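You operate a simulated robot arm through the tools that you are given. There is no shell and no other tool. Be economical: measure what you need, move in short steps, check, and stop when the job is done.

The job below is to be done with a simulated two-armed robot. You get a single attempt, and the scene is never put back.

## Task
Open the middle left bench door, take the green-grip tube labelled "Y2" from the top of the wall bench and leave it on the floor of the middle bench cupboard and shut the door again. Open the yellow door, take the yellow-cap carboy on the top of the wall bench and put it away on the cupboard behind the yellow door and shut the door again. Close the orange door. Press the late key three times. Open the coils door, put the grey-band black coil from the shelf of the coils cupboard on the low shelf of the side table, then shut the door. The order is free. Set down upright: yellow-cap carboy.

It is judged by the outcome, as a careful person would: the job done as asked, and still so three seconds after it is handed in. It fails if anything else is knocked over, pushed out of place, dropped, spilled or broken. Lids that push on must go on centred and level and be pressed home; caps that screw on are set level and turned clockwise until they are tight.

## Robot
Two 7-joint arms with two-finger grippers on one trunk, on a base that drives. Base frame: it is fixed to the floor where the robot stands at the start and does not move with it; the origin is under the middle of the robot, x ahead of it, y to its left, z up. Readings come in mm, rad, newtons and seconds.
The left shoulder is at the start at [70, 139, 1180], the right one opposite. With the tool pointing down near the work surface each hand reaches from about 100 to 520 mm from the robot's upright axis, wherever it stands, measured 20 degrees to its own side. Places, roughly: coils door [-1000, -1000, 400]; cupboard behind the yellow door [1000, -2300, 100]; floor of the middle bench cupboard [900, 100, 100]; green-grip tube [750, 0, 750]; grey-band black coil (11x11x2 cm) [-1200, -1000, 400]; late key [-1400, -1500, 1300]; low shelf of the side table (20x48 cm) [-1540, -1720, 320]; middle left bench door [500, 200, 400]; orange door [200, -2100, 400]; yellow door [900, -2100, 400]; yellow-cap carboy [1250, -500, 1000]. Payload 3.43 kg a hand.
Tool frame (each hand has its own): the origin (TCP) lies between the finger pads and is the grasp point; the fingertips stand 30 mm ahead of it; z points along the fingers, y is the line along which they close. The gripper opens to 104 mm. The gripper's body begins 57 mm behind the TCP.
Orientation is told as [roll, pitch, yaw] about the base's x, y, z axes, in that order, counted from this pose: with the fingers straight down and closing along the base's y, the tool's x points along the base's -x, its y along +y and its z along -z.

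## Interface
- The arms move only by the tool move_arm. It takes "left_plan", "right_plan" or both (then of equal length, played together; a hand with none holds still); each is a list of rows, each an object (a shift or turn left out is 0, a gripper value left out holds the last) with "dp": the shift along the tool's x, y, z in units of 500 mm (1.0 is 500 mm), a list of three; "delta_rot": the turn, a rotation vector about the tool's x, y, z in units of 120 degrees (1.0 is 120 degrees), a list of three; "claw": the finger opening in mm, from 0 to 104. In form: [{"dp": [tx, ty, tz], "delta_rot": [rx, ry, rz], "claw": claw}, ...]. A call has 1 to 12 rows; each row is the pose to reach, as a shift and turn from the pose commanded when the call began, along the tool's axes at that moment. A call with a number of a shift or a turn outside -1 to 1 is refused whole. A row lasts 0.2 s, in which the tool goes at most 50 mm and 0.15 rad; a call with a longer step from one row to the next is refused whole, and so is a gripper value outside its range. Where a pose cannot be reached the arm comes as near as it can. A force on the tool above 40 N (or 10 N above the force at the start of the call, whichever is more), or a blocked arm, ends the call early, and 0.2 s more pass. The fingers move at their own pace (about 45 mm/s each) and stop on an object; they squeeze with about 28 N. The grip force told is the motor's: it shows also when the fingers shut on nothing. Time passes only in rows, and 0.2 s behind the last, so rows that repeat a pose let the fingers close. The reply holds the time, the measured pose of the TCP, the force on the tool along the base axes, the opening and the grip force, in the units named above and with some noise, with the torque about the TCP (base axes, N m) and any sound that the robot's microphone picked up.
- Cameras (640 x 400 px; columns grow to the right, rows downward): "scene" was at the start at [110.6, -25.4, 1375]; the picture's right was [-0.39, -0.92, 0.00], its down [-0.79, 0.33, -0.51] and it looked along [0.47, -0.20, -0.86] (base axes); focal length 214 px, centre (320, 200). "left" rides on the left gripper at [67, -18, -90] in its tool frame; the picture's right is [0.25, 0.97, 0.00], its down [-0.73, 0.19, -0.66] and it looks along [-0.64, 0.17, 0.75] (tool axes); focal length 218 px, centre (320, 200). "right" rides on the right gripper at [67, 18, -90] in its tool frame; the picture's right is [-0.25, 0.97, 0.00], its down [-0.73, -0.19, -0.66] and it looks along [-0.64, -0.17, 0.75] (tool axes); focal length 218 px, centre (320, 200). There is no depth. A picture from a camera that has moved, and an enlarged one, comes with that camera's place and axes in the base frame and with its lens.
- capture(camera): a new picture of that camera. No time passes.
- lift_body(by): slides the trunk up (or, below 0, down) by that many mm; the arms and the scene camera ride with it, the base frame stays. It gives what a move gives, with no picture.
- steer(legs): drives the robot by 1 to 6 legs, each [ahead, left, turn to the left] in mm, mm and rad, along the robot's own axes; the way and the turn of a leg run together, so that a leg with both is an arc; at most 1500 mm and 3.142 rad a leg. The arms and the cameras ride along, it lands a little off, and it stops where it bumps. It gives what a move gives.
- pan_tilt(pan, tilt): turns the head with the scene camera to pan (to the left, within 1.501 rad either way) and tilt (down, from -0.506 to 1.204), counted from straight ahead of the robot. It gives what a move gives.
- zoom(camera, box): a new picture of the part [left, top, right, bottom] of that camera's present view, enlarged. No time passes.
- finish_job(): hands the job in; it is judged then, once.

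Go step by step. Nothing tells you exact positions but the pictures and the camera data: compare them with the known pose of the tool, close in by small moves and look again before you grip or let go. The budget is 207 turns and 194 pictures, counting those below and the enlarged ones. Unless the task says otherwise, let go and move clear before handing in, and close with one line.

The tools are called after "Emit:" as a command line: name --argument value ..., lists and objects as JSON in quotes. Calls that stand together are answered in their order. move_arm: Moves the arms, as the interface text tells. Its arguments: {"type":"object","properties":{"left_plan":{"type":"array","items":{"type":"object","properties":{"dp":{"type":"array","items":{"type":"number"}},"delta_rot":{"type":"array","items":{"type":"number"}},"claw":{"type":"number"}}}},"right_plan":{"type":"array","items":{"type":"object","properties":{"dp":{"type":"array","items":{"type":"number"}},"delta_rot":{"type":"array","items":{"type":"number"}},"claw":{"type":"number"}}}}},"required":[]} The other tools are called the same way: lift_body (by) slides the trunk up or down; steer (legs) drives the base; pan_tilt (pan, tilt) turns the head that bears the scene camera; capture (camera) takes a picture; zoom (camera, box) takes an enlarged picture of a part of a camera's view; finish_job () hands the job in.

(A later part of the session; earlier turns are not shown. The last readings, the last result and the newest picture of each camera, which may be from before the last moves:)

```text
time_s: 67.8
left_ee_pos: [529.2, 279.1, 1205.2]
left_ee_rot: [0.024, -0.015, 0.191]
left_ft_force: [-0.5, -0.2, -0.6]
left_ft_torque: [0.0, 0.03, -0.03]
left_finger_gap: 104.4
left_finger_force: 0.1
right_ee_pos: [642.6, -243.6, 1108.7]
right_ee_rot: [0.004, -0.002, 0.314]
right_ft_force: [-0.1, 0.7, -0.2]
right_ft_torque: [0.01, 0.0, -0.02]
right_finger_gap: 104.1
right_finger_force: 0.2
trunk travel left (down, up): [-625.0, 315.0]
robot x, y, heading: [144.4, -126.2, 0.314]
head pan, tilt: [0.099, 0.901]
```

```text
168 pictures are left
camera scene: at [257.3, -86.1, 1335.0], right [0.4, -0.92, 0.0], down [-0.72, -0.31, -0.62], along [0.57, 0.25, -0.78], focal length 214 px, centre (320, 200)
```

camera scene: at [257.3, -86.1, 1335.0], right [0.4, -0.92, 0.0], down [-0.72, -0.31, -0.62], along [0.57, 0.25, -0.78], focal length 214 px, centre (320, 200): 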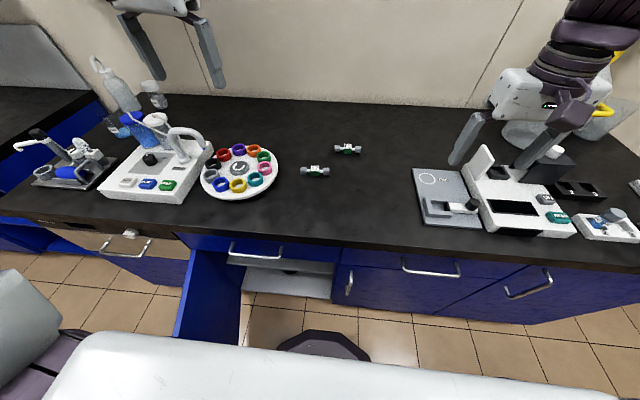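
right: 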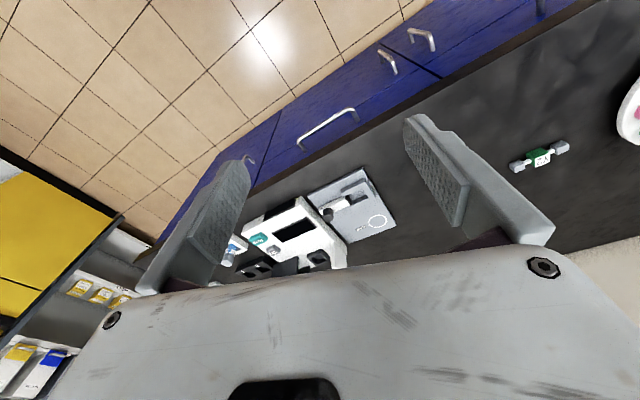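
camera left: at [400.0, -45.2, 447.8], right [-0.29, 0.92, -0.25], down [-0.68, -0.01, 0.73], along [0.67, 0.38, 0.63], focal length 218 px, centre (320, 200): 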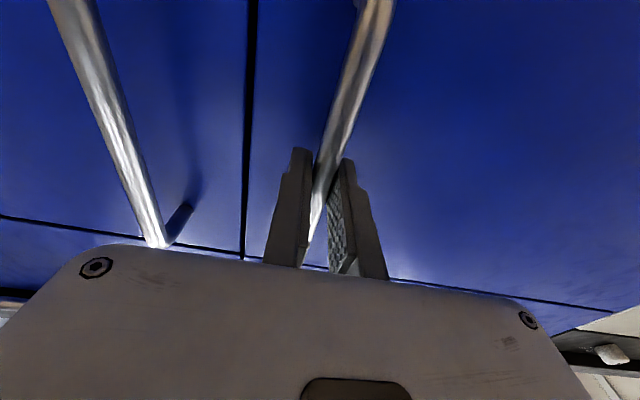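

Tube Y2 is at about (714,130). I yaw the right hand 90° left so the fingers close across the tube.

Emit:
move_arm --right_plan '[{"dp": [0, 0.036, 0], "delta_rot": [0, 0, -0.068]}, {"dp": [0, 0.072, 0], "delta_rot": [0, 0, -0.136]}, {"dp": [0, 0.108, 0], "delta_rot": [0, 0, -0.204]}, {"dp": [0, 0.144, 0], "delta_rot": [0, 0, -0.272]}, {"dp": [0, 0.18, 0], "delta_rot": [0, 0, -0.34]}, {"dp": [0, 0.216, 0], "delta_rot": [0, 0, -0.408]}, {"dp": [0, 0.252, 0], "delta_rot": [0, 0, -0.476]}, {"dp": [0, 0.288, 0], "delta_rot": [0, 0, -0.544]}, {"dp": [0, 0.324, 0], "delta_rot": [0, 0, -0.612]}, {"dp": [0, 0.36, 0], "delta_rot": [0, 0, -0.68]}, {"dp": [0, 0.4, 0], "delta_rot": [0, 0, -0.75]}, {"dp": [0, 0.4, 0], "delta_rot": [0, 0, -0.75]}]'

Emit:
move_arm --right_plan '[{"delta_rot": [0, -0.068, 0], "dp": [0, 0, 0.04]}, {"delta_rot": [0, -0.136, 0], "dp": [0, 0, 0.08]}, {"delta_rot": [0, -0.204, 0], "dp": [0, 0, 0.12]}, {"delta_rot": [0, -0.272, 0], "dp": [0, 0, 0.16]}, {"delta_rot": [0, -0.3, 0], "dp": [0, 0, 0.2]}, {"delta_rot": [0, -0.3, 0], "dp": [0, 0, 0.2]}]'

Emit:
capture --camera "scene"

Emit:
capture --camera "right"

```text
time_s: 70.4
left_ee_pos: [530.3, 278.6, 1206.1]
left_ee_rot: [0.026, -0.016, 0.191]
left_ft_force: [-0.1, -0.5, -1.0]
left_ft_torque: [0.02, -0.01, -0.01]
left_finger_gap: 103.8
left_finger_force: 0.1
right_ee_pos: [580.6, -53.9, 1112.4]
right_ee_rot: [-0.002, -0.004, 1.887]
right_ft_force: [0.0, -0.5, -0.2]
right_ft_torque: [0.01, 0.01, -0.02]
right_finger_gap: 103.8
right_finger_force: 0.0
trunk travel left (down, up): [-625.0, 315.0]
robot x, y, heading: [145.1, -133.7, 0.32]
head pan, tilt: [0.099, 0.901]
```

```text
time_s: 71.8
left_ee_pos: [529.0, 279.3, 1206.2]
left_ee_rot: [0.027, -0.015, 0.19]
left_ft_force: [0.0, 0.1, -0.6]
left_ft_torque: [0.02, 0.0, -0.01]
left_finger_gap: 104.0
left_finger_force: 0.1
right_ee_pos: [580.6, -52.4, 1010.0]
right_ee_rot: [-0.003, -0.632, 1.886]
right_ft_force: [-0.7, -0.5, 0.3]
right_ft_torque: [0.0, -0.01, 0.01]
right_finger_gap: 104.0
right_finger_force: 0.0
trunk travel left (down, up): [-625.0, 315.0]
robot x, y, heading: [141.8, -132.4, 0.312]
head pan, tilt: [0.099, 0.901]
```

```text
167 pictures are left
camera scene: at [256.7, -85.7, 1335.0], right [0.4, -0.92, 0.0], down [-0.72, -0.31, -0.62], along [0.57, 0.25, -0.78], focal length 214 px, centre (320, 200)
```

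scene: 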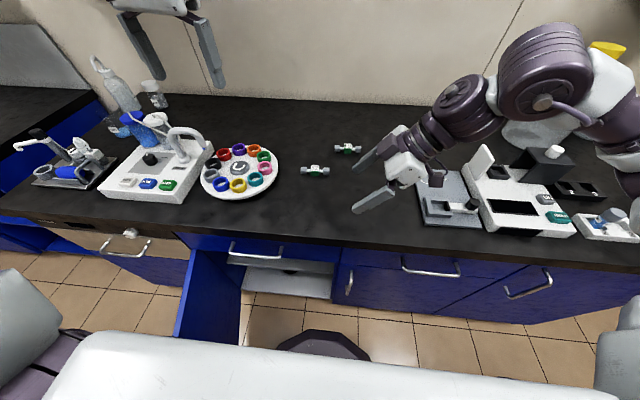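

```text
166 pictures are left
camera right: at [597.2, -160.4, 1043.1], right [-0.98, -0.1, 0.15], down [0.12, 0.25, 0.96], along [-0.14, 0.96, -0.23], focal length 218 px, centre (320, 200)
```

right: 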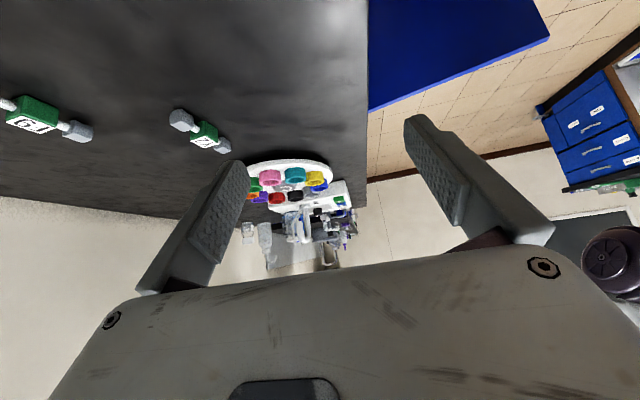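

Triangulation puts the Y2 block at (704,127,860), its axis along yaw 1.93. I drive ahead 100 and move the hand over beside it.

Emit:
steer --legs '[[90, 0, 0]]'

Emit:
capture --camera "right"

Emit:
zoom --camera "scene" --box '[240, 100, 480, 250]'

```text
time_s: 72.9
left_ee_pos: [614.5, 307.0, 1204.7]
left_ee_rot: [0.027, -0.018, 0.192]
left_ft_force: [-0.8, -0.1, -0.2]
left_ft_torque: [0.0, 0.02, 0.01]
left_finger_gap: 104.0
left_finger_force: 0.1
right_ee_pos: [665.8, -24.1, 1009.4]
right_ee_rot: [-0.003, -0.632, 1.889]
right_ft_force: [-0.1, -0.4, 0.1]
right_ft_torque: [0.02, 0.01, 0.01]
right_finger_gap: 103.8
right_finger_force: 0.0
trunk travel left (down, up): [-625.0, 315.0]
robot x, y, heading: [225.3, -102.5, 0.31]
head pan, tilt: [0.099, 0.901]
```

```text
165 pictures are left
camera right: at [682.9, -132.3, 1043.5], right [-0.98, -0.11, 0.15], down [0.12, 0.25, 0.96], along [-0.14, 0.96, -0.23], focal length 218 px, centre (320, 200)
```

right: 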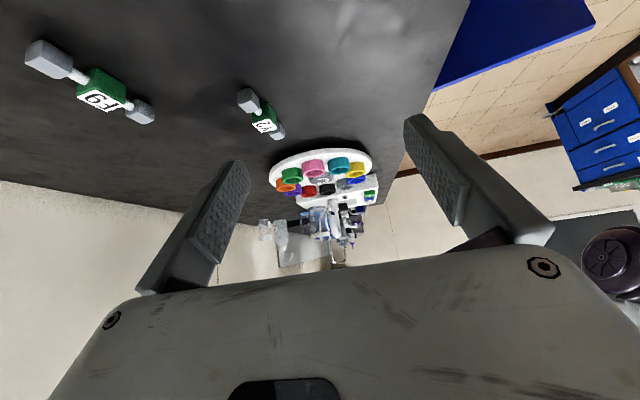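

```text
2.67 times, centred on (360, 175) of scene
camera zoom: at [342.4, -58.2, 1335.1], right [0.4, -0.92, 0.0], down [-0.72, -0.32, -0.62], along [0.57, 0.25, -0.78], focal length 572 px, centre (213, 267)
```

zoom: 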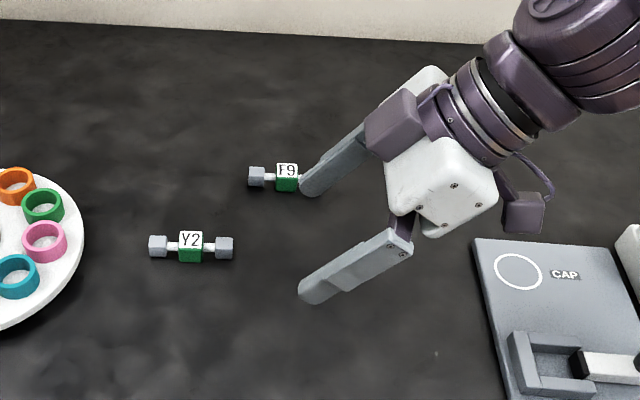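

Y2 is now fixed at (703,127,~860). Move to a pre-grasp 80 mm back along the finger line.

Emit:
move_arm --right_plan '[{"dp": [-0.0135, -0.057, 0.061], "claw": 70}, {"dp": [-0.027, -0.114, 0.122], "delta_rot": [-0.006, 0, -0.008], "claw": 70}, {"dp": [-0.0406, -0.1706, 0.1826], "delta_rot": [-0.0115, 0, -0.0158], "claw": 70}, {"dp": [-0.0406, -0.1706, 0.1826], "delta_rot": [-0.0115, 0, -0.0158], "claw": 70}]'

Emit:
capture --camera "right"

Emit:
zoom --camera "scene" --box '[240, 100, 480, 250]'

```text
time_s: 73.9
left_ee_pos: [614.5, 305.7, 1206.2]
left_ee_rot: [0.029, -0.018, 0.191]
left_ft_force: [0.4, -0.3, 0.2]
left_ft_torque: [0.03, -0.02, 0.01]
left_finger_gap: 104.2
left_finger_force: 0.1
right_ee_pos: [728.9, 70.2, 948.8]
right_ee_rot: [-0.006, -0.633, 1.93]
right_ft_force: [-1.0, -0.5, -0.6]
right_ft_torque: [0.01, -0.01, 0.02]
right_finger_gap: 70.0
right_finger_force: 0.2
trunk travel left (down, up): [-625.0, 315.0]
robot x, y, heading: [227.6, -103.3, 0.314]
head pan, tilt: [0.099, 0.901]
```

```text
163 pictures are left
camera right: at [748.1, -36.6, 982.2], right [-0.98, -0.15, 0.15], down [0.11, 0.25, 0.96], along [-0.18, 0.96, -0.23], focal length 218 px, centre (320, 200)
```

right: 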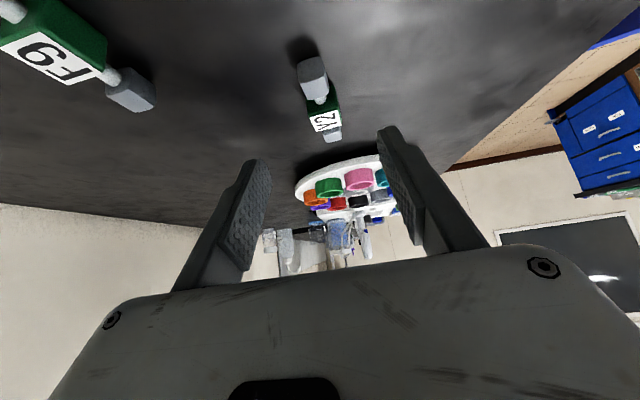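

```text
2.67 times, centred on (360, 175) of scene
camera zoom: at [342.1, -59.1, 1335.1], right [0.4, -0.92, 0.0], down [-0.72, -0.31, -0.62], along [0.57, 0.25, -0.78], focal length 572 px, centre (213, 267)
```

zoom: 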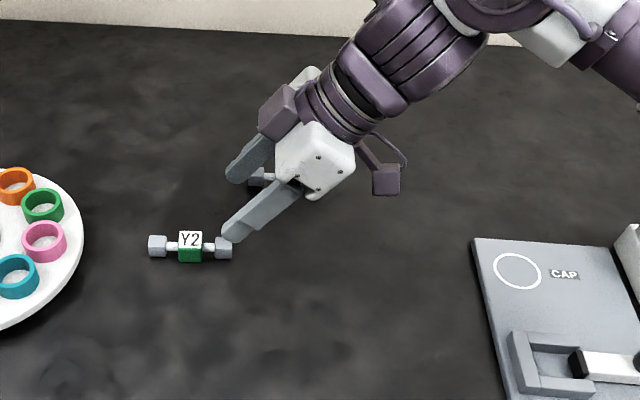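

Emit:
move_arm --right_plan '[{"dp": [-0.001, 0.005, 0.07], "claw": 70}, {"dp": [-0.002, 0.012, 0.12], "claw": 70}, {"dp": [-0.002, 0.012, 0.145], "claw": 70}, {"dp": [-0.002, 0.012, 0.16], "claw": 70}]'

Emit:
capture --camera "right"

Emit:
zoom --camera "scene" --box '[260, 130, 380, 205]'

```text
time_s: 74.9
left_ee_pos: [615.8, 308.0, 1205.1]
left_ee_rot: [0.027, -0.014, 0.191]
left_ft_force: [0.4, 0.4, 0.0]
left_ft_torque: [0.0, 0.01, 0.01]
left_finger_gap: 103.9
left_finger_force: 0.2
right_ee_pos: [703.7, 113.2, 885.0]
right_ee_rot: [-0.004, -0.631, 1.93]
right_ft_force: [0.3, -0.1, 0.4]
right_ft_torque: [-0.03, 0.02, 0.0]
right_finger_gap: 70.2
right_finger_force: 0.0
trunk travel left (down, up): [-625.0, 315.0]
robot x, y, heading: [228.5, -104.1, 0.314]
head pan, tilt: [0.099, 0.901]
```

```text
161 pictures are left
camera right: at [725.4, 4.8, 917.5], right [-0.98, -0.15, 0.15], down [0.11, 0.25, 0.96], along [-0.18, 0.96, -0.23], focal length 218 px, centre (320, 200)
```

right: 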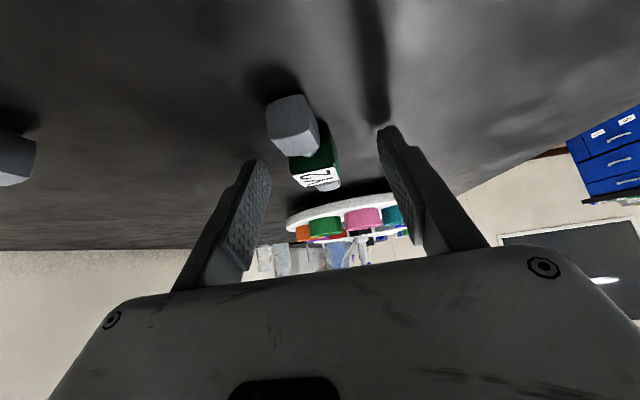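

```text
5.33 times, centred on (320, 168) of scene
camera zoom: at [343.2, -57.6, 1334.9], right [0.4, -0.92, 0.0], down [-0.72, -0.32, -0.62], along [0.57, 0.25, -0.78], focal length 1144 px, centre (320, 373)
```

zoom: 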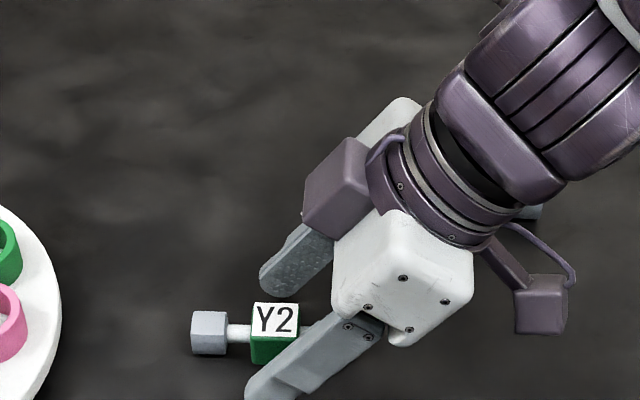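

Block sits between the fingertips. Close and lift.

Emit:
move_arm --right_plan '[{"dp": [0, 0, 0.004], "claw": 50}, {"dp": [0, 0, 0.004], "claw": 30}, {"dp": [0, 0, 0.004], "claw": 10}, {"dp": [0, 0, 0.004], "claw": 10}, {"dp": [0, 0, 0.004], "claw": 10}]'

Emit:
zoom --camera "scene" --box '[260, 130, 380, 205]'

```text
time_s: 76.1
left_ee_pos: [615.7, 306.8, 1204.6]
left_ee_rot: [0.026, -0.015, 0.191]
left_ft_force: [0.2, -0.2, 0.9]
left_ft_torque: [-0.01, -0.03, 0.0]
left_finger_gap: 104.1
left_finger_force: 0.1
right_ee_pos: [704.3, 112.0, 881.5]
right_ee_rot: [-0.004, -0.631, 1.93]
right_ft_force: [0.4, -0.1, 0.6]
right_ft_torque: [0.01, 0.01, 0.01]
right_finger_gap: 24.6
right_finger_force: 28.3
trunk travel left (down, up): [-625.0, 315.0]
robot x, y, heading: [226.8, -105.0, 0.312]
head pan, tilt: [0.099, 0.901]
```

```text
5.33 times, centred on (320, 168) of scene
camera zoom: at [343.0, -58.0, 1334.9], right [0.4, -0.92, 0.0], down [-0.72, -0.32, -0.62], along [0.57, 0.25, -0.78], focal length 1144 px, centre (320, 373)
```

zoom: 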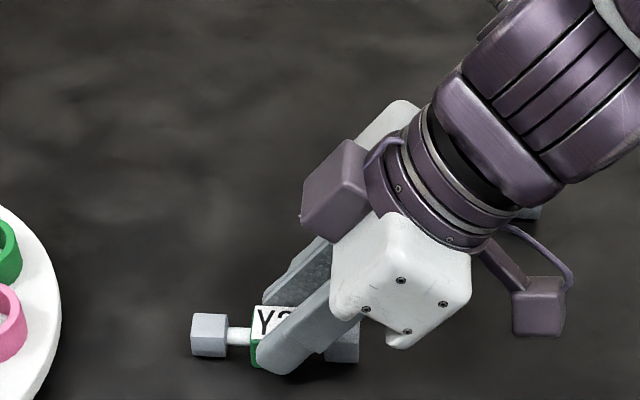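

Gripped at 24.6 mm. Lift straight up, then back away from the bench.

Emit:
move_arm --right_plan '[{"dp": [-0.03, 0, -0.04], "claw": 10}, {"dp": [-0.07, 0, -0.095], "claw": 10}, {"dp": [-0.115, 0, -0.155], "claw": 10}, {"dp": [-0.16, 0, -0.22], "claw": 10}, {"dp": [-0.2, 0, -0.275], "claw": 10}]'

Emit:
zoom --camera "scene" --box '[240, 80, 480, 230]'

```text
time_s: 77.3
left_ee_pos: [613.9, 305.9, 1205.5]
left_ee_rot: [0.027, -0.017, 0.191]
left_ft_force: [-0.5, -0.3, -0.9]
left_ft_torque: [0.0, -0.02, -0.01]
left_finger_gap: 103.8
left_finger_force: 0.1
right_ee_pos: [703.6, 113.7, 1053.3]
right_ee_rot: [-0.004, -0.631, 1.931]
right_ft_force: [0.1, -0.1, 0.3]
right_ft_torque: [0.0, -0.04, -0.01]
right_finger_gap: 10.0
right_finger_force: 0.1
trunk travel left (down, up): [-625.0, 315.0]
robot x, y, heading: [223.9, -105.3, 0.312]
head pan, tilt: [0.099, 0.901]
```

```text
2.67 times, centred on (360, 155) of scene
camera zoom: at [342.1, -58.1, 1335.0], right [0.4, -0.92, 0.0], down [-0.72, -0.32, -0.62], along [0.57, 0.25, -0.78], focal length 572 px, centre (213, 320)
```

zoom: 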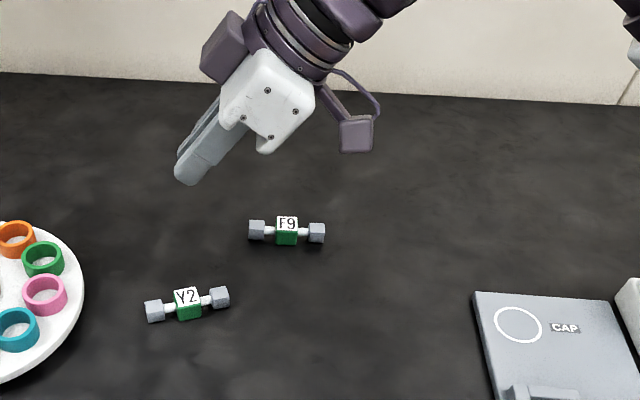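

The tube slipped out and lies nearly where it was. Let me look at the finger pads and at the tube now.

Emit:
zoom --camera "right" --box '[160, 60, 480, 260]'

Emit:
zoom --camera "scene" --box '[270, 165, 350, 215]'

```text
2.00 times, centred on (320, 160) of right
camera zoom: at [723.7, 5.7, 1086.1], right [-0.98, -0.15, 0.15], down [0.11, 0.25, 0.96], along [-0.18, 0.96, -0.23], focal length 436 px, centre (320, 280)
```

zoom: 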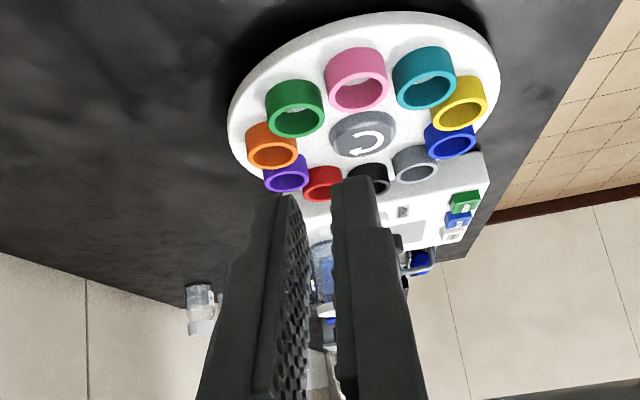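

```text
8.00 times, centred on (310, 190) of scene
camera zoom: at [342.1, -58.1, 1335.0], right [0.4, -0.92, 0.0], down [-0.72, -0.32, -0.62], along [0.57, 0.25, -0.78], focal length 1716 px, centre (400, 280)
```

zoom: 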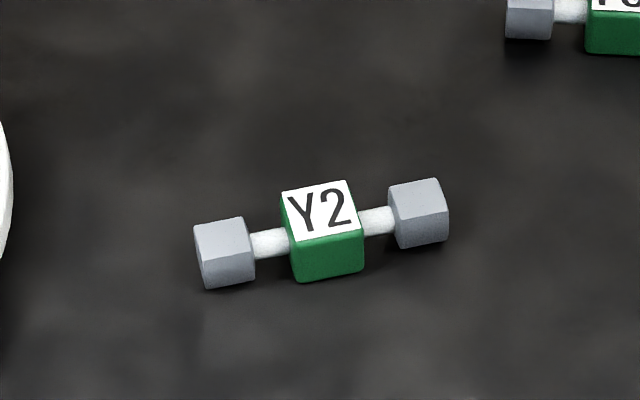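

Regrasp deeper and with less lean: tube now at (698,129), axis yaw ≈2.25.

Emit:
move_arm --right_plan '[{"dp": [0.05, -0.007, 0.05], "delta_rot": [-0.02, 0.022, -0.033], "claw": 60}, {"dp": [0.1, -0.014, 0.1], "delta_rot": [-0.04, 0.044, -0.066], "claw": 60}, {"dp": [0.14, -0.02, 0.14], "delta_rot": [-0.06, 0.066, -0.1], "claw": 60}, {"dp": [0.167, -0.023, 0.17], "delta_rot": [-0.0786, 0.0864, -0.131], "claw": 60}, {"dp": [0.167, -0.023, 0.17], "delta_rot": [-0.0786, 0.0864, -0.131], "claw": 60}]'

Emit:
capture --camera "right"

Emit:
zoom --camera "scene" --box '[260, 130, 380, 205]'

```text
time_s: 78.5
left_ee_pos: [614.8, 306.7, 1205.0]
left_ee_rot: [0.027, -0.015, 0.192]
left_ft_force: [-0.3, -0.9, -0.7]
left_ft_torque: [-0.01, 0.03, 0.01]
left_finger_gap: 104.0
left_finger_force: 0.0
right_ee_pos: [718.8, 100.0, 935.5]
right_ee_rot: [-0.004, -0.449, 2.25]
right_ft_force: [-0.1, 0.8, -0.1]
right_ft_torque: [0.05, 0.01, -0.04]
right_finger_gap: 59.8
right_finger_force: 0.0
trunk travel left (down, up): [-625.0, 315.0]
robot x, y, heading: [228.7, -105.3, 0.309]
head pan, tilt: [0.099, 0.901]
```

```text
155 pictures are left
camera right: at [768.1, 10.7, 987.8], right [-0.9, -0.43, 0.11], down [-0.09, 0.41, 0.91], along [-0.43, 0.81, -0.4], focal length 218 px, centre (320, 200)
```

right: 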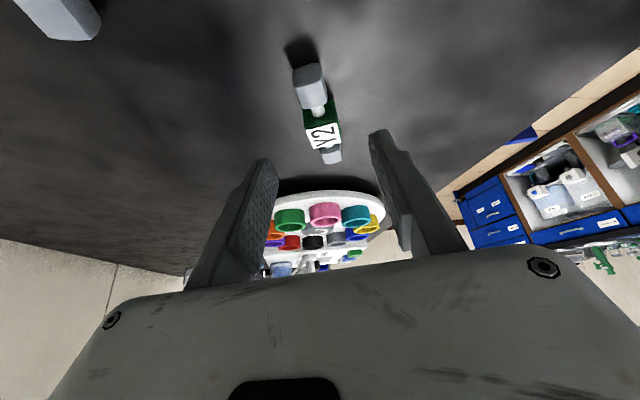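

```text
5.33 times, centred on (320, 168) of scene
camera zoom: at [342.9, -58.4, 1335.0], right [0.4, -0.92, 0.0], down [-0.72, -0.32, -0.62], along [0.57, 0.25, -0.78], focal length 1144 px, centre (320, 373)
```

zoom: 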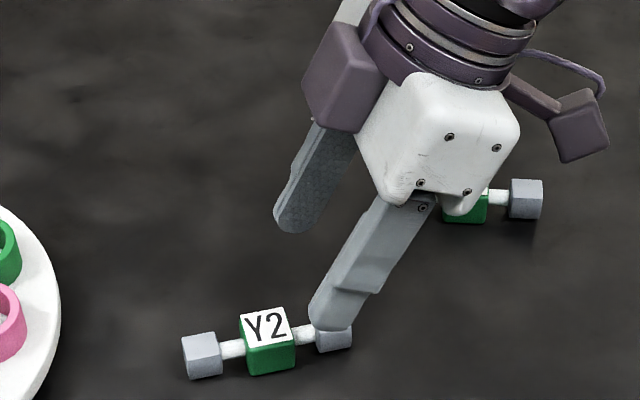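

Emit:
move_arm --right_plan '[{"dp": [0, 0, 0.06], "claw": 60}, {"dp": [0.002, -0.002, 0.1], "claw": 60}, {"dp": [0.002, -0.002, 0.125], "claw": 60}, {"dp": [0.002, -0.002, 0.125], "claw": 40}, {"dp": [0.002, -0.002, 0.125], "claw": 20}, {"dp": [0.002, -0.002, 0.125], "claw": 0}, {"dp": [0.002, -0.002, 0.125], "claw": 0}, {"dp": [0.002, -0.002, 0.125], "claw": 0}]'

Emit:
capture --camera "right"

Emit:
zoom --camera "scene" --box '[260, 130, 380, 205]'

```text
time_s: 80.3
left_ee_pos: [614.5, 307.8, 1206.7]
left_ee_rot: [0.027, -0.015, 0.192]
left_ft_force: [0.2, 0.8, 0.2]
left_ft_torque: [0.02, -0.01, 0.06]
left_finger_gap: 103.9
left_finger_force: 0.1
right_ee_pos: [705.1, 120.4, 878.1]
right_ee_rot: [-0.004, -0.448, 2.249]
right_ft_force: [0.1, 0.3, 0.4]
right_ft_torque: [0.0, 0.03, -0.02]
right_finger_gap: 24.7
right_finger_force: 28.0
trunk travel left (down, up): [-625.0, 315.0]
robot x, y, heading: [227.7, -104.8, 0.315]
head pan, tilt: [0.099, 0.901]
```

```text
153 pictures are left
camera right: at [753.3, 31.4, 930.5], right [-0.9, -0.43, 0.11], down [-0.09, 0.41, 0.91], along [-0.43, 0.81, -0.4], focal length 218 px, centre (320, 200)
```

right: 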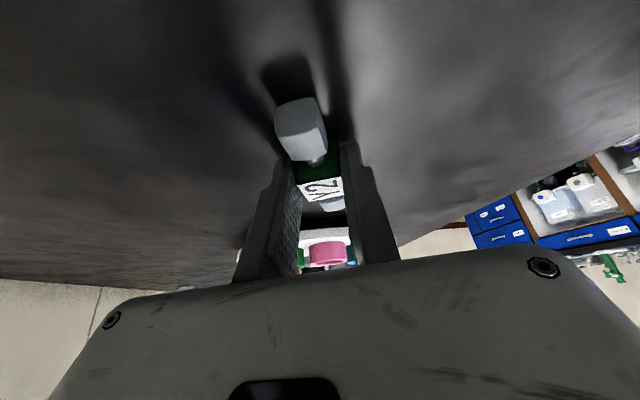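

```text
5.33 times, centred on (320, 168) of scene
camera zoom: at [343.0, -58.0, 1334.9], right [0.4, -0.92, 0.0], down [-0.72, -0.32, -0.62], along [0.57, 0.25, -0.78], focal length 1144 px, centre (320, 373)
```

zoom: 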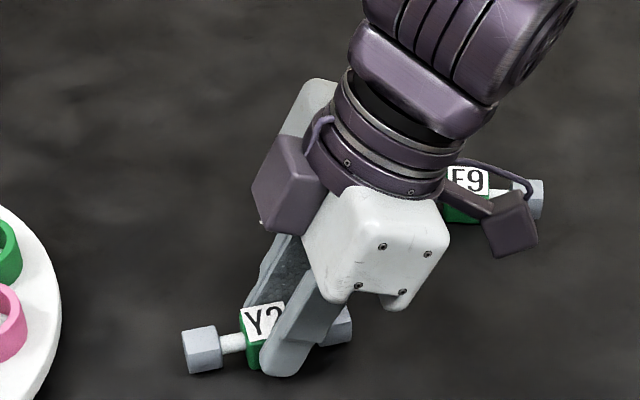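

Emit:
move_arm --right_plan '[{"dp": [-0.005, 0, -0.01], "claw": 0}, {"dp": [-0.01, 0, -0.02], "claw": 0}, {"dp": [-0.018, 0, -0.037], "claw": 0}, {"dp": [-0.026, 0, -0.054], "claw": 0}]'

Emit:
zoom --camera "scene" --box '[260, 130, 380, 205]'

```text
time_s: 81.3
left_ee_pos: [615.1, 306.8, 1205.8]
left_ee_rot: [0.027, -0.016, 0.193]
left_ft_force: [-0.3, -0.3, 0.2]
left_ft_torque: [-0.02, 0.01, -0.02]
left_finger_gap: 104.1
left_finger_force: 0.1
right_ee_pos: [704.8, 122.5, 907.9]
right_ee_rot: [-0.005, -0.449, 2.248]
right_ft_force: [-0.1, 0.1, -0.1]
right_ft_torque: [0.02, 0.04, 0.01]
right_finger_gap: 24.8
right_finger_force: 27.9
trunk travel left (down, up): [-625.0, 315.0]
robot x, y, heading: [230.2, -104.2, 0.316]
head pan, tilt: [0.099, 0.901]
```

```text
5.33 times, centred on (320, 168) of scene
camera zoom: at [342.8, -58.0, 1334.9], right [0.4, -0.92, 0.0], down [-0.72, -0.32, -0.62], along [0.57, 0.25, -0.78], focal length 1144 px, centre (320, 373)
```

zoom: 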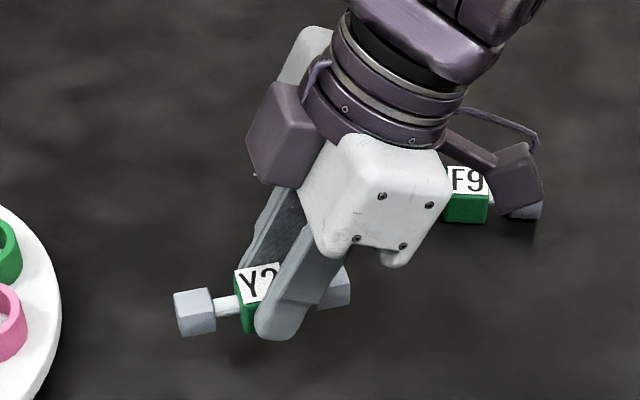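

It holds now. Lift further gently.

Emit:
move_arm --right_plan '[{"dp": [-0.013, 0, -0.027], "claw": 0}, {"dp": [-0.026, 0, -0.054], "claw": 0}, {"dp": [-0.039, 0, -0.081], "claw": 0}, {"dp": [-0.052, 0, -0.108], "claw": 0}, {"dp": [-0.065, 0, -0.135], "claw": 0}, {"dp": [-0.078, 0, -0.162], "claw": 0}]'

Emit:
steer --legs '[[-250, -30, 0], [-200, -20, 0]]'

Emit:
capture --camera "scene"

```text
time_s: 82.7
left_ee_pos: [615.1, 306.5, 1205.1]
left_ee_rot: [0.026, -0.015, 0.193]
left_ft_force: [-0.3, 0.0, -0.4]
left_ft_torque: [-0.01, -0.02, -0.02]
left_finger_gap: 103.8
left_finger_force: 0.0
right_ee_pos: [704.9, 121.7, 998.5]
right_ee_rot: [0.0, -0.449, 2.248]
right_ft_force: [0.3, 0.4, -1.0]
right_ft_torque: [-0.02, -0.01, 0.01]
right_finger_gap: 25.1
right_finger_force: 28.0
trunk travel left (down, up): [-625.0, 315.0]
robot x, y, heading: [227.8, -106.7, 0.316]
head pan, tilt: [0.099, 0.901]
```

```text
time_s: 85.8
left_ee_pos: [206.2, 123.1, 1204.2]
left_ee_rot: [0.027, -0.016, 0.195]
left_ft_force: [0.5, -0.2, 0.8]
left_ft_torque: [0.02, -0.02, 0.01]
left_finger_gap: 104.1
left_finger_force: 0.1
right_ee_pos: [296.0, -61.3, 997.7]
right_ee_rot: [-0.001, -0.448, 2.251]
right_ft_force: [-0.3, 1.0, 0.7]
right_ft_torque: [-0.02, 0.02, 0.01]
right_finger_gap: 24.9
right_finger_force: 27.9
trunk travel left (down, up): [-625.0, 315.0]
robot x, y, heading: [-180.8, -291.7, 0.317]
head pan, tilt: [0.099, 0.901]
```

```text
150 pictures are left
camera scene: at [-64.9, -243.3, 1334.8], right [0.41, -0.91, 0.0], down [-0.72, -0.32, -0.62], along [0.57, 0.25, -0.78], focal length 214 px, centre (320, 200)
```

scene: 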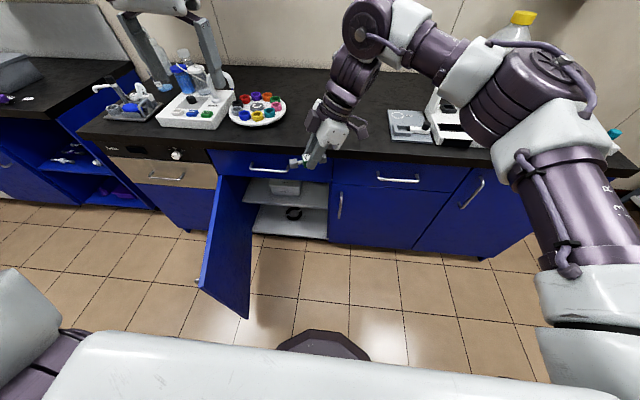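

Tube safely held. Now swing the right hand round to point forward again, keeping its lean.

Emit:
move_arm --right_plan '[{"dp": [0.014, 0.006, -0.007], "delta_rot": [0.0287, 0, 0.0594], "claw": 0}, {"dp": [0.028, 0.012, -0.014], "delta_rot": [0.0574, 0, 0.1188], "claw": 0}, {"dp": [0.043, 0.018, -0.021], "delta_rot": [0.0861, 0, 0.1782], "claw": 0}, {"dp": [0.057, 0.025, -0.028], "delta_rot": [0.1149, 0, 0.2376], "claw": 0}, {"dp": [0.071, 0.031, -0.035], "delta_rot": [0.1436, 0, 0.297], "claw": 0}, {"dp": [0.086, 0.037, -0.042], "delta_rot": [0.1723, 0, 0.3564], "claw": 0}, {"dp": [0.1, 0.0436, -0.0484], "delta_rot": [0.201, 0, 0.4158], "claw": 0}]'

Emit:
move_arm --right_plan '[{"dp": [0.013, -0.01, -0.006], "delta_rot": [0.0287, 0, 0.0594], "claw": 0}, {"dp": [0.026, -0.02, -0.012], "delta_rot": [0.0574, 0, 0.1188], "claw": 0}, {"dp": [0.039, -0.03, -0.018], "delta_rot": [0.0861, 0, 0.1782], "claw": 0}, {"dp": [0.052, -0.04, -0.024], "delta_rot": [0.1149, 0, 0.2376], "claw": 0}, {"dp": [0.065, -0.05, -0.03], "delta_rot": [0.1436, 0, 0.297], "claw": 0}, {"dp": [0.078, -0.06, -0.036], "delta_rot": [0.1723, 0, 0.3564], "claw": 0}, {"dp": [0.089, -0.067, -0.043], "delta_rot": [0.201, 0, 0.4158], "claw": 0}]'

Emit:
capture --camera "scene"

Emit:
capture --camera "right"

```text
time_s: 87.3
left_ee_pos: [204.6, 122.3, 1204.7]
left_ee_rot: [0.026, -0.015, 0.195]
left_ft_force: [-0.5, 0.4, 0.1]
left_ft_torque: [0.01, -0.04, 0.02]
left_finger_gap: 104.4
left_finger_force: 0.0
right_ee_pos: [313.8, -120.7, 996.6]
right_ee_rot: [-0.003, -0.453, 1.279]
right_ft_force: [0.5, 0.0, -0.2]
right_ft_torque: [0.01, 0.0, -0.02]
right_finger_gap: 24.6
right_finger_force: 28.0
trunk travel left (down, up): [-625.0, 315.0]
robot x, y, heading: [-180.4, -294.7, 0.315]
head pan, tilt: [0.099, 0.901]
```

```text
time_s: 89.0
left_ee_pos: [205.1, 122.7, 1204.2]
left_ee_rot: [0.026, -0.015, 0.195]
left_ft_force: [-0.4, -0.2, -0.5]
left_ft_torque: [0.0, 0.02, 0.01]
left_finger_gap: 103.8
left_finger_force: 0.0
right_ee_pos: [383.8, -172.2, 1004.1]
right_ee_rot: [-0.001, -0.446, 0.318]
right_ft_force: [0.4, -0.3, -0.8]
right_ft_torque: [-0.01, -0.01, -0.04]
right_finger_gap: 24.8
right_finger_force: 27.6
right hand out of reach, approached as far as the arm can: row 6, 7
trunk travel left (down, up): [-625.0, 315.0]
robot x, y, heading: [-179.4, -288.9, 0.318]
head pan, tilt: [0.099, 0.901]
```

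```text
149 pictures are left
camera scene: at [-64.5, -243.3, 1334.8], right [0.41, -0.91, 0.0], down [-0.72, -0.32, -0.62], along [0.57, 0.25, -0.78], focal length 214 px, centre (320, 200)
```

scene: 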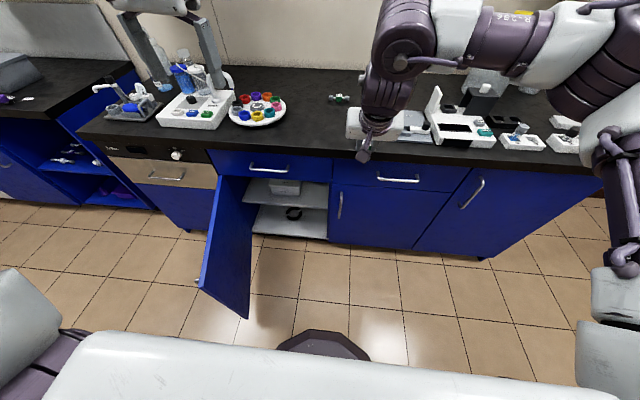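

```text
148 pictures are left
camera right: at [283.7, -186.7, 1055.7], right [-0.09, 0.99, 0.11], down [0.41, -0.06, 0.91], along [0.91, 0.12, -0.4], focal length 218 px, centre (320, 200)
```

right: 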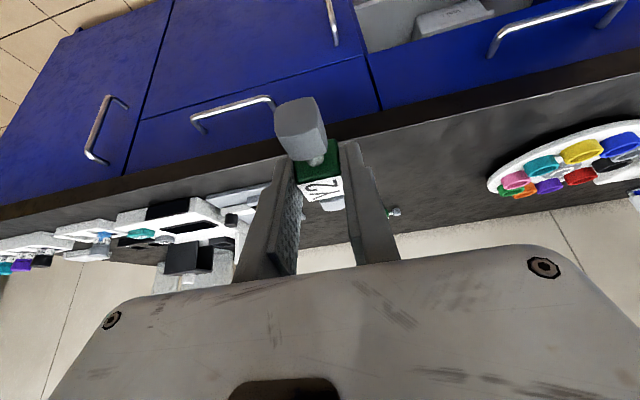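

Emit:
pan_tilt --pan 0.9 --tilt 0.7

Emit:
capture --camera "scene"

```text
time_s: 90.1
left_ee_pos: [204.9, 122.9, 1205.3]
left_ee_rot: [0.025, -0.016, 0.195]
left_ft_force: [0.5, -0.1, 0.0]
left_ft_torque: [-0.01, -0.01, 0.01]
left_finger_gap: 103.8
left_finger_force: 0.1
right_ee_pos: [383.2, -172.6, 1002.9]
right_ee_rot: [0.0, -0.45, 0.322]
right_ft_force: [-0.9, -0.8, -0.2]
right_ft_torque: [0.01, -0.01, 0.01]
right_finger_gap: 24.9
right_finger_force: 28.2
trunk travel left (down, up): [-625.0, 315.0]
robot x, y, heading: [-183.3, -288.5, 0.32]
head pan, tilt: [0.901, 0.7]
```

```text
147 pictures are left
camera scene: at [-105.3, -194.6, 1351.1], right [0.94, -0.35, 0.0], down [-0.22, -0.6, -0.76], along [0.26, 0.72, -0.64], focal length 214 px, centre (320, 200)
```

scene: 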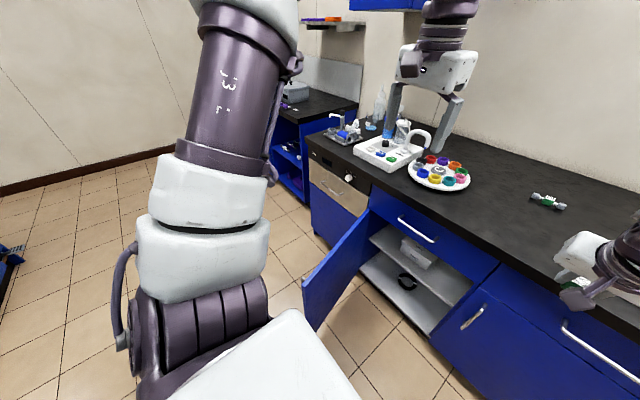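

Emit:
steer --legs '[[0, -60, -0.012]]'

Emit:
lift_body --by -400

Emit:
capture --camera "scene"

```text
time_s: 91.0
left_ee_pos: [226.7, 64.3, 1204.9]
left_ee_rot: [0.023, -0.016, 0.186]
left_ft_force: [-0.2, 0.4, -0.3]
left_ft_torque: [-0.02, -0.03, -0.03]
left_finger_gap: 103.8
left_finger_force: 0.1
right_ee_pos: [400.6, -232.7, 1004.0]
right_ee_rot: [-0.004, -0.451, 0.312]
right_ft_force: [0.3, -0.8, -0.3]
right_ft_torque: [0.0, -0.02, -0.02]
right_finger_gap: 25.0
right_finger_force: 28.4
trunk travel left (down, up): [-625.0, 315.0]
robot x, y, heading: [-162.2, -348.5, 0.305]
head pan, tilt: [0.901, 0.7]
```

```text
time_s: 94.9
left_ee_pos: [227.9, 61.1, 805.5]
left_ee_rot: [0.026, -0.018, 0.185]
left_ft_force: [0.0, 0.3, -0.6]
left_ft_torque: [0.0, 0.02, -0.02]
left_finger_gap: 104.1
left_finger_force: 0.1
right_ee_pos: [400.9, -234.6, 603.8]
right_ee_rot: [0.001, -0.451, 0.308]
right_ft_force: [0.0, 0.3, -0.9]
right_ft_torque: [-0.01, 0.04, 0.02]
right_finger_gap: 24.9
right_finger_force: 27.9
trunk travel left (down, up): [-225.0, 715.0]
robot x, y, heading: [-161.9, -350.6, 0.299]
head pan, tilt: [0.901, 0.7]
```

```text
146 pictures are left
camera scene: at [-86.3, -252.5, 951.1], right [0.93, -0.35, 0.0], down [-0.23, -0.6, -0.76], along [0.27, 0.72, -0.64], focal length 214 px, centre (320, 200)
```

scene: 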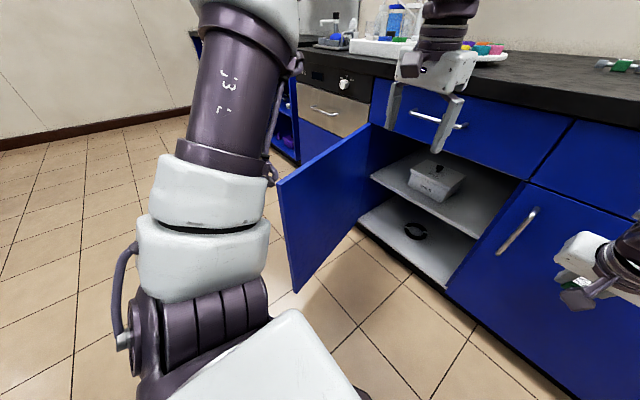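

Before advancing I raise the left hand well above bench height so it won't meet the bench front.

Emit:
move_arm --left_plan '[{"dp": [0, 0, -0.08]}, {"dp": [0.0, 0, -0.16]}, {"dp": [0.0, 0, -0.24]}, {"dp": [0, 0, -0.32]}, {"dp": [0, 0, -0.38]}]' --right_plan '[{"dp": [0.035, 0.03, 0.072], "claw": 0}, {"dp": [0.07, 0.06, 0.144], "claw": 0}, {"dp": [0.105, 0.09, 0.216], "claw": 0}, {"dp": [0.14, 0.12, 0.288], "claw": 0}, {"dp": [0.175, 0.15, 0.36], "claw": 0}]'

Emit:
pan_tilt --pan 0.3 --tilt 0.8

Emit:
capture --camera "scene"

```text
time_s: 96.1
left_ee_pos: [197.1, 5.7, 849.8]
left_ee_rot: [0.026, -0.018, 0.184]
left_ft_force: [-0.4, 0.4, -0.5]
left_ft_torque: [0.01, -0.01, -0.04]
left_finger_gap: 104.5
left_finger_force: 0.1
left hand out of reach, approached as far as the arm can: row 1, 2, 3, 4, 5
right_ee_pos: [380.1, -164.0, 403.8]
right_ee_rot: [-0.002, -0.451, 0.312]
right_ft_force: [0.0, 0.1, 0.0]
right_ft_torque: [0.01, 0.0, 0.02]
right_finger_gap: 24.9
right_finger_force: 27.9
right hand out of reach, approached as far as the arm can: row 1, 2
trunk travel left (down, up): [-225.0, 715.0]
robot x, y, heading: [-158.2, -346.6, 0.309]
head pan, tilt: [0.901, 0.7]
```

```text
time_s: 97.1
left_ee_pos: [197.1, 5.5, 848.7]
left_ee_rot: [0.024, -0.018, 0.186]
left_ft_force: [-1.1, 0.0, -0.9]
left_ft_torque: [0.03, 0.0, 0.01]
left_finger_gap: 104.1
left_finger_force: 0.1
right_ee_pos: [379.4, -163.4, 402.0]
right_ee_rot: [0.002, -0.45, 0.311]
right_ft_force: [-0.1, 0.0, -0.6]
right_ft_torque: [0.0, -0.02, -0.01]
right_finger_gap: 24.8
right_finger_force: 27.2
trunk travel left (down, up): [-225.0, 715.0]
robot x, y, heading: [-163.3, -345.6, 0.308]
head pan, tilt: [0.3, 0.799]
```

```text
145 pictures are left
camera scene: at [-50.2, -285.7, 942.8], right [0.57, -0.82, 0.0], down [-0.59, -0.41, -0.7], along [0.57, 0.4, -0.72], focal length 214 px, centre (320, 200)
```

scene: 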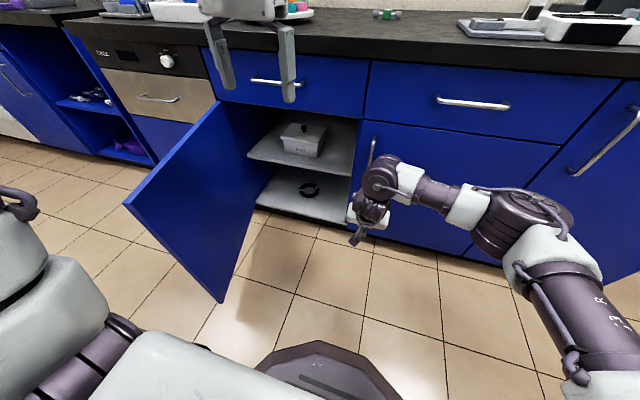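

Emit:
lift_body --by 130

Emit:
move_arm --right_plan '[{"dp": [0.039, 0.04, 0.08], "claw": 0}, {"dp": [0.074, 0.08, 0.153], "delta_rot": [0, -0.02, 0], "claw": 0}, {"dp": [0.109, 0.12, 0.225], "delta_rot": [0, -0.04, 0], "claw": 0}, {"dp": [0.144, 0.16, 0.297], "delta_rot": [0, -0.06, 0], "claw": 0}, {"dp": [0.178, 0.2, 0.369], "delta_rot": [0, -0.08, 0], "claw": 0}, {"dp": [0.213, 0.24, 0.441], "delta_rot": [0, -0.1, 0], "claw": 0}, {"dp": [0.248, 0.28, 0.513], "delta_rot": [0, -0.12, 0], "claw": 0}, {"dp": [0.283, 0.33, 0.585], "delta_rot": [0, -0.12, 0], "claw": 0}]'

Emit:
capture --camera "scene"

```text
time_s: 98.7
left_ee_pos: [198.0, 7.1, 978.3]
left_ee_rot: [0.027, -0.017, 0.185]
left_ft_force: [0.2, 0.7, -0.4]
left_ft_torque: [0.0, 0.01, 0.0]
left_finger_gap: 103.6
left_finger_force: 0.1
right_ee_pos: [379.3, -163.5, 533.0]
right_ee_rot: [-0.003, -0.45, 0.31]
right_ft_force: [-0.6, -0.2, -0.8]
right_ft_torque: [0.0, -0.01, 0.01]
right_finger_gap: 24.9
right_finger_force: 28.2
trunk travel left (down, up): [-355.0, 585.0]
robot x, y, heading: [-164.4, -349.4, 0.311]
head pan, tilt: [0.3, 0.799]
```

```text
time_s: 100.7
left_ee_pos: [196.7, 6.4, 979.2]
left_ee_rot: [0.026, -0.016, 0.185]
left_ft_force: [0.1, 0.2, -0.9]
left_ft_torque: [0.03, 0.02, 0.0]
left_finger_gap: 104.0
left_finger_force: 0.0
right_ee_pos: [366.2, -90.6, 284.3]
right_ee_rot: [-0.076, -0.762, 0.302]
right_ft_force: [0.4, 0.5, 0.3]
right_ft_torque: [0.01, 0.01, -0.01]
right_finger_gap: 24.9
right_finger_force: 27.9
right hand out of reach, approached as far as the arm can: row 7, 8
trunk travel left (down, up): [-355.0, 585.0]
robot x, y, heading: [-165.6, -347.3, 0.306]
head pan, tilt: [0.3, 0.799]
stopped in row 8 (right hand): the arm was blocked; the commanded pose is now the measured one
```

```text
144 pictures are left
camera scene: at [-49.8, -285.9, 1072.8], right [0.57, -0.82, 0.0], down [-0.59, -0.41, -0.7], along [0.57, 0.4, -0.72], focal length 214 px, centre (320, 200)
```

scene: 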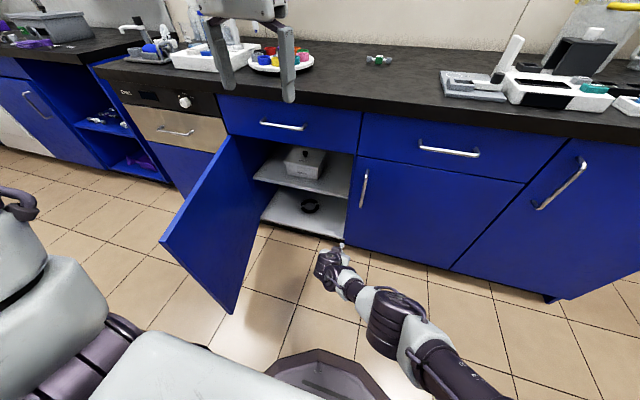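

Reach is limited at this trunk height. I retract the left hand back toward me so the trunk can go lower, and shift the base left.

Emit:
move_arm --left_plan '[{"dp": [0.08, 0, 0.02]}, {"dp": [0.16, 0, 0.04]}, {"dp": [0.24, 0, 0.06]}, {"dp": [0.3, 0, 0.06]}]'

Emit:
steer --legs '[[0, 90, 0]]'

Emit:
lift_body --by -90

Emit:
capture --camera "scene"

Emit:
capture --camera "right"

```text
time_s: 101.7
left_ee_pos: [64.4, -32.9, 929.6]
left_ee_rot: [0.026, -0.022, 0.186]
left_ft_force: [-0.4, 0.3, -0.1]
left_ft_torque: [-0.02, -0.03, 0.0]
left_finger_gap: 104.1
left_finger_force: 0.1
left hand out of reach, approached as far as the arm can: row 3, 4
right_ee_pos: [366.3, -89.8, 284.9]
right_ee_rot: [-0.074, -0.762, 0.303]
right_ft_force: [-0.1, 0.1, 0.2]
right_ft_torque: [-0.02, 0.03, -0.03]
right_finger_gap: 24.8
right_finger_force: 28.0
trunk travel left (down, up): [-355.0, 585.0]
robot x, y, heading: [-164.4, -348.0, 0.305]
head pan, tilt: [0.3, 0.799]
```

```text
time_s: 102.8
left_ee_pos: [37.0, 53.3, 929.1]
left_ee_rot: [0.025, -0.018, 0.187]
left_ft_force: [-0.9, -0.3, -0.1]
left_ft_torque: [-0.05, -0.03, 0.04]
left_finger_gap: 104.1
left_finger_force: 0.1
right_ee_pos: [337.7, -3.9, 282.8]
right_ee_rot: [-0.077, -0.758, 0.304]
right_ft_force: [-0.9, -0.4, -0.3]
right_ft_torque: [0.01, -0.01, -0.01]
right_finger_gap: 24.9
right_finger_force: 28.0
trunk travel left (down, up): [-355.0, 585.0]
robot x, y, heading: [-188.4, -263.4, 0.309]
head pan, tilt: [0.3, 0.799]
```

```text
time_s: 104.0
left_ee_pos: [37.0, 53.1, 839.8]
left_ee_rot: [0.025, -0.019, 0.188]
left_ft_force: [0.4, -0.1, 0.6]
left_ft_torque: [0.0, 0.04, -0.02]
left_finger_gap: 104.0
left_finger_force: 0.1
right_ee_pos: [338.0, -6.1, 193.2]
right_ee_rot: [-0.077, -0.761, 0.301]
right_ft_force: [-0.1, 0.1, 0.4]
right_ft_torque: [0.02, 0.06, -0.04]
right_finger_gap: 24.7
right_finger_force: 28.0
trunk travel left (down, up): [-265.0, 675.0]
robot x, y, heading: [-187.9, -260.6, 0.312]
head pan, tilt: [0.3, 0.799]
```

```text
143 pictures are left
camera scene: at [-78.0, -199.4, 982.9], right [0.57, -0.82, 0.0], down [-0.59, -0.41, -0.7], along [0.57, 0.4, -0.72], focal length 214 px, centre (320, 200)
```

scene: 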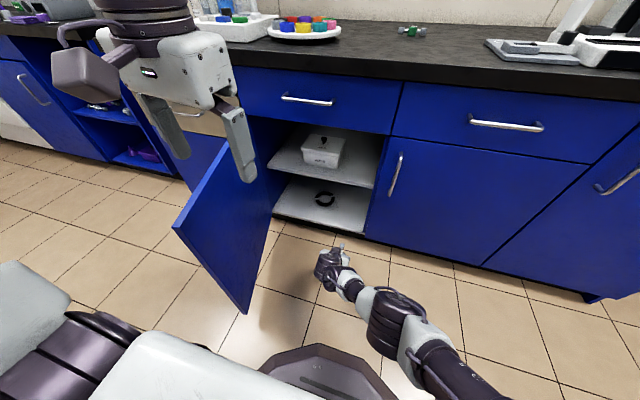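

```text
142 pictures are left
camera right: at [226.6, -14.9, 211.6], right [-0.06, 0.99, 0.12], down [0.11, -0.11, 0.99], along [0.99, 0.08, -0.1], focal length 218 px, centre (320, 200)
```

right: 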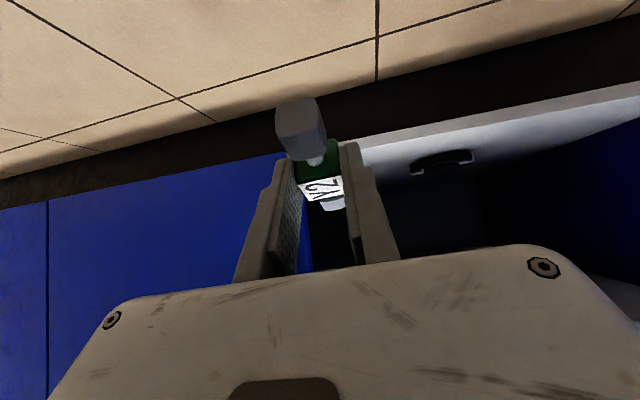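

Emit:
steer --legs '[[0, 40, -0.006], [150, 0, 0]]'

Emit:
capture --camera "right"

Emit:
capture --camera "scene"

```text
time_s: 105.9
left_ee_pos: [171.1, 137.5, 839.1]
left_ee_rot: [0.024, -0.017, 0.183]
left_ft_force: [0.5, 0.3, -0.7]
left_ft_torque: [-0.03, 0.01, 0.03]
left_finger_gap: 104.2
left_finger_force: 0.0
right_ee_pos: [471.0, 77.2, 192.7]
right_ee_rot: [-0.077, -0.759, 0.3]
right_ft_force: [0.1, 0.0, -0.5]
right_ft_torque: [-0.03, 0.01, -0.04]
right_finger_gap: 25.0
right_finger_force: 28.1
trunk travel left (down, up): [-265.0, 675.0]
robot x, y, heading: [-56.6, -176.0, 0.306]
head pan, tilt: [0.3, 0.799]
```

```text
141 pictures are left
camera right: at [359.5, 67.6, 210.8], right [-0.06, 0.99, 0.12], down [0.11, -0.11, 0.99], along [0.99, 0.07, -0.1], focal length 218 px, centre (320, 200)
```

right: 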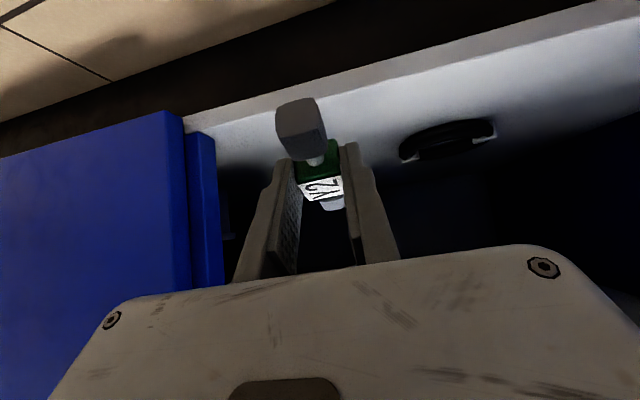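

```text
140 pictures are left
camera scene: at [55.3, -115.7, 982.7], right [0.57, -0.82, 0.0], down [-0.59, -0.41, -0.7], along [0.57, 0.4, -0.72], focal length 214 px, centre (320, 200)
```

scene: 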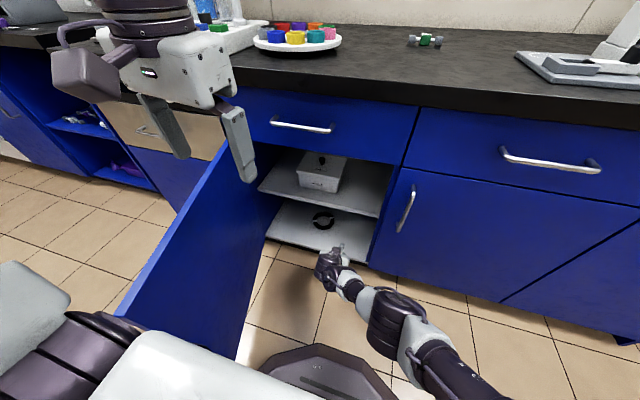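

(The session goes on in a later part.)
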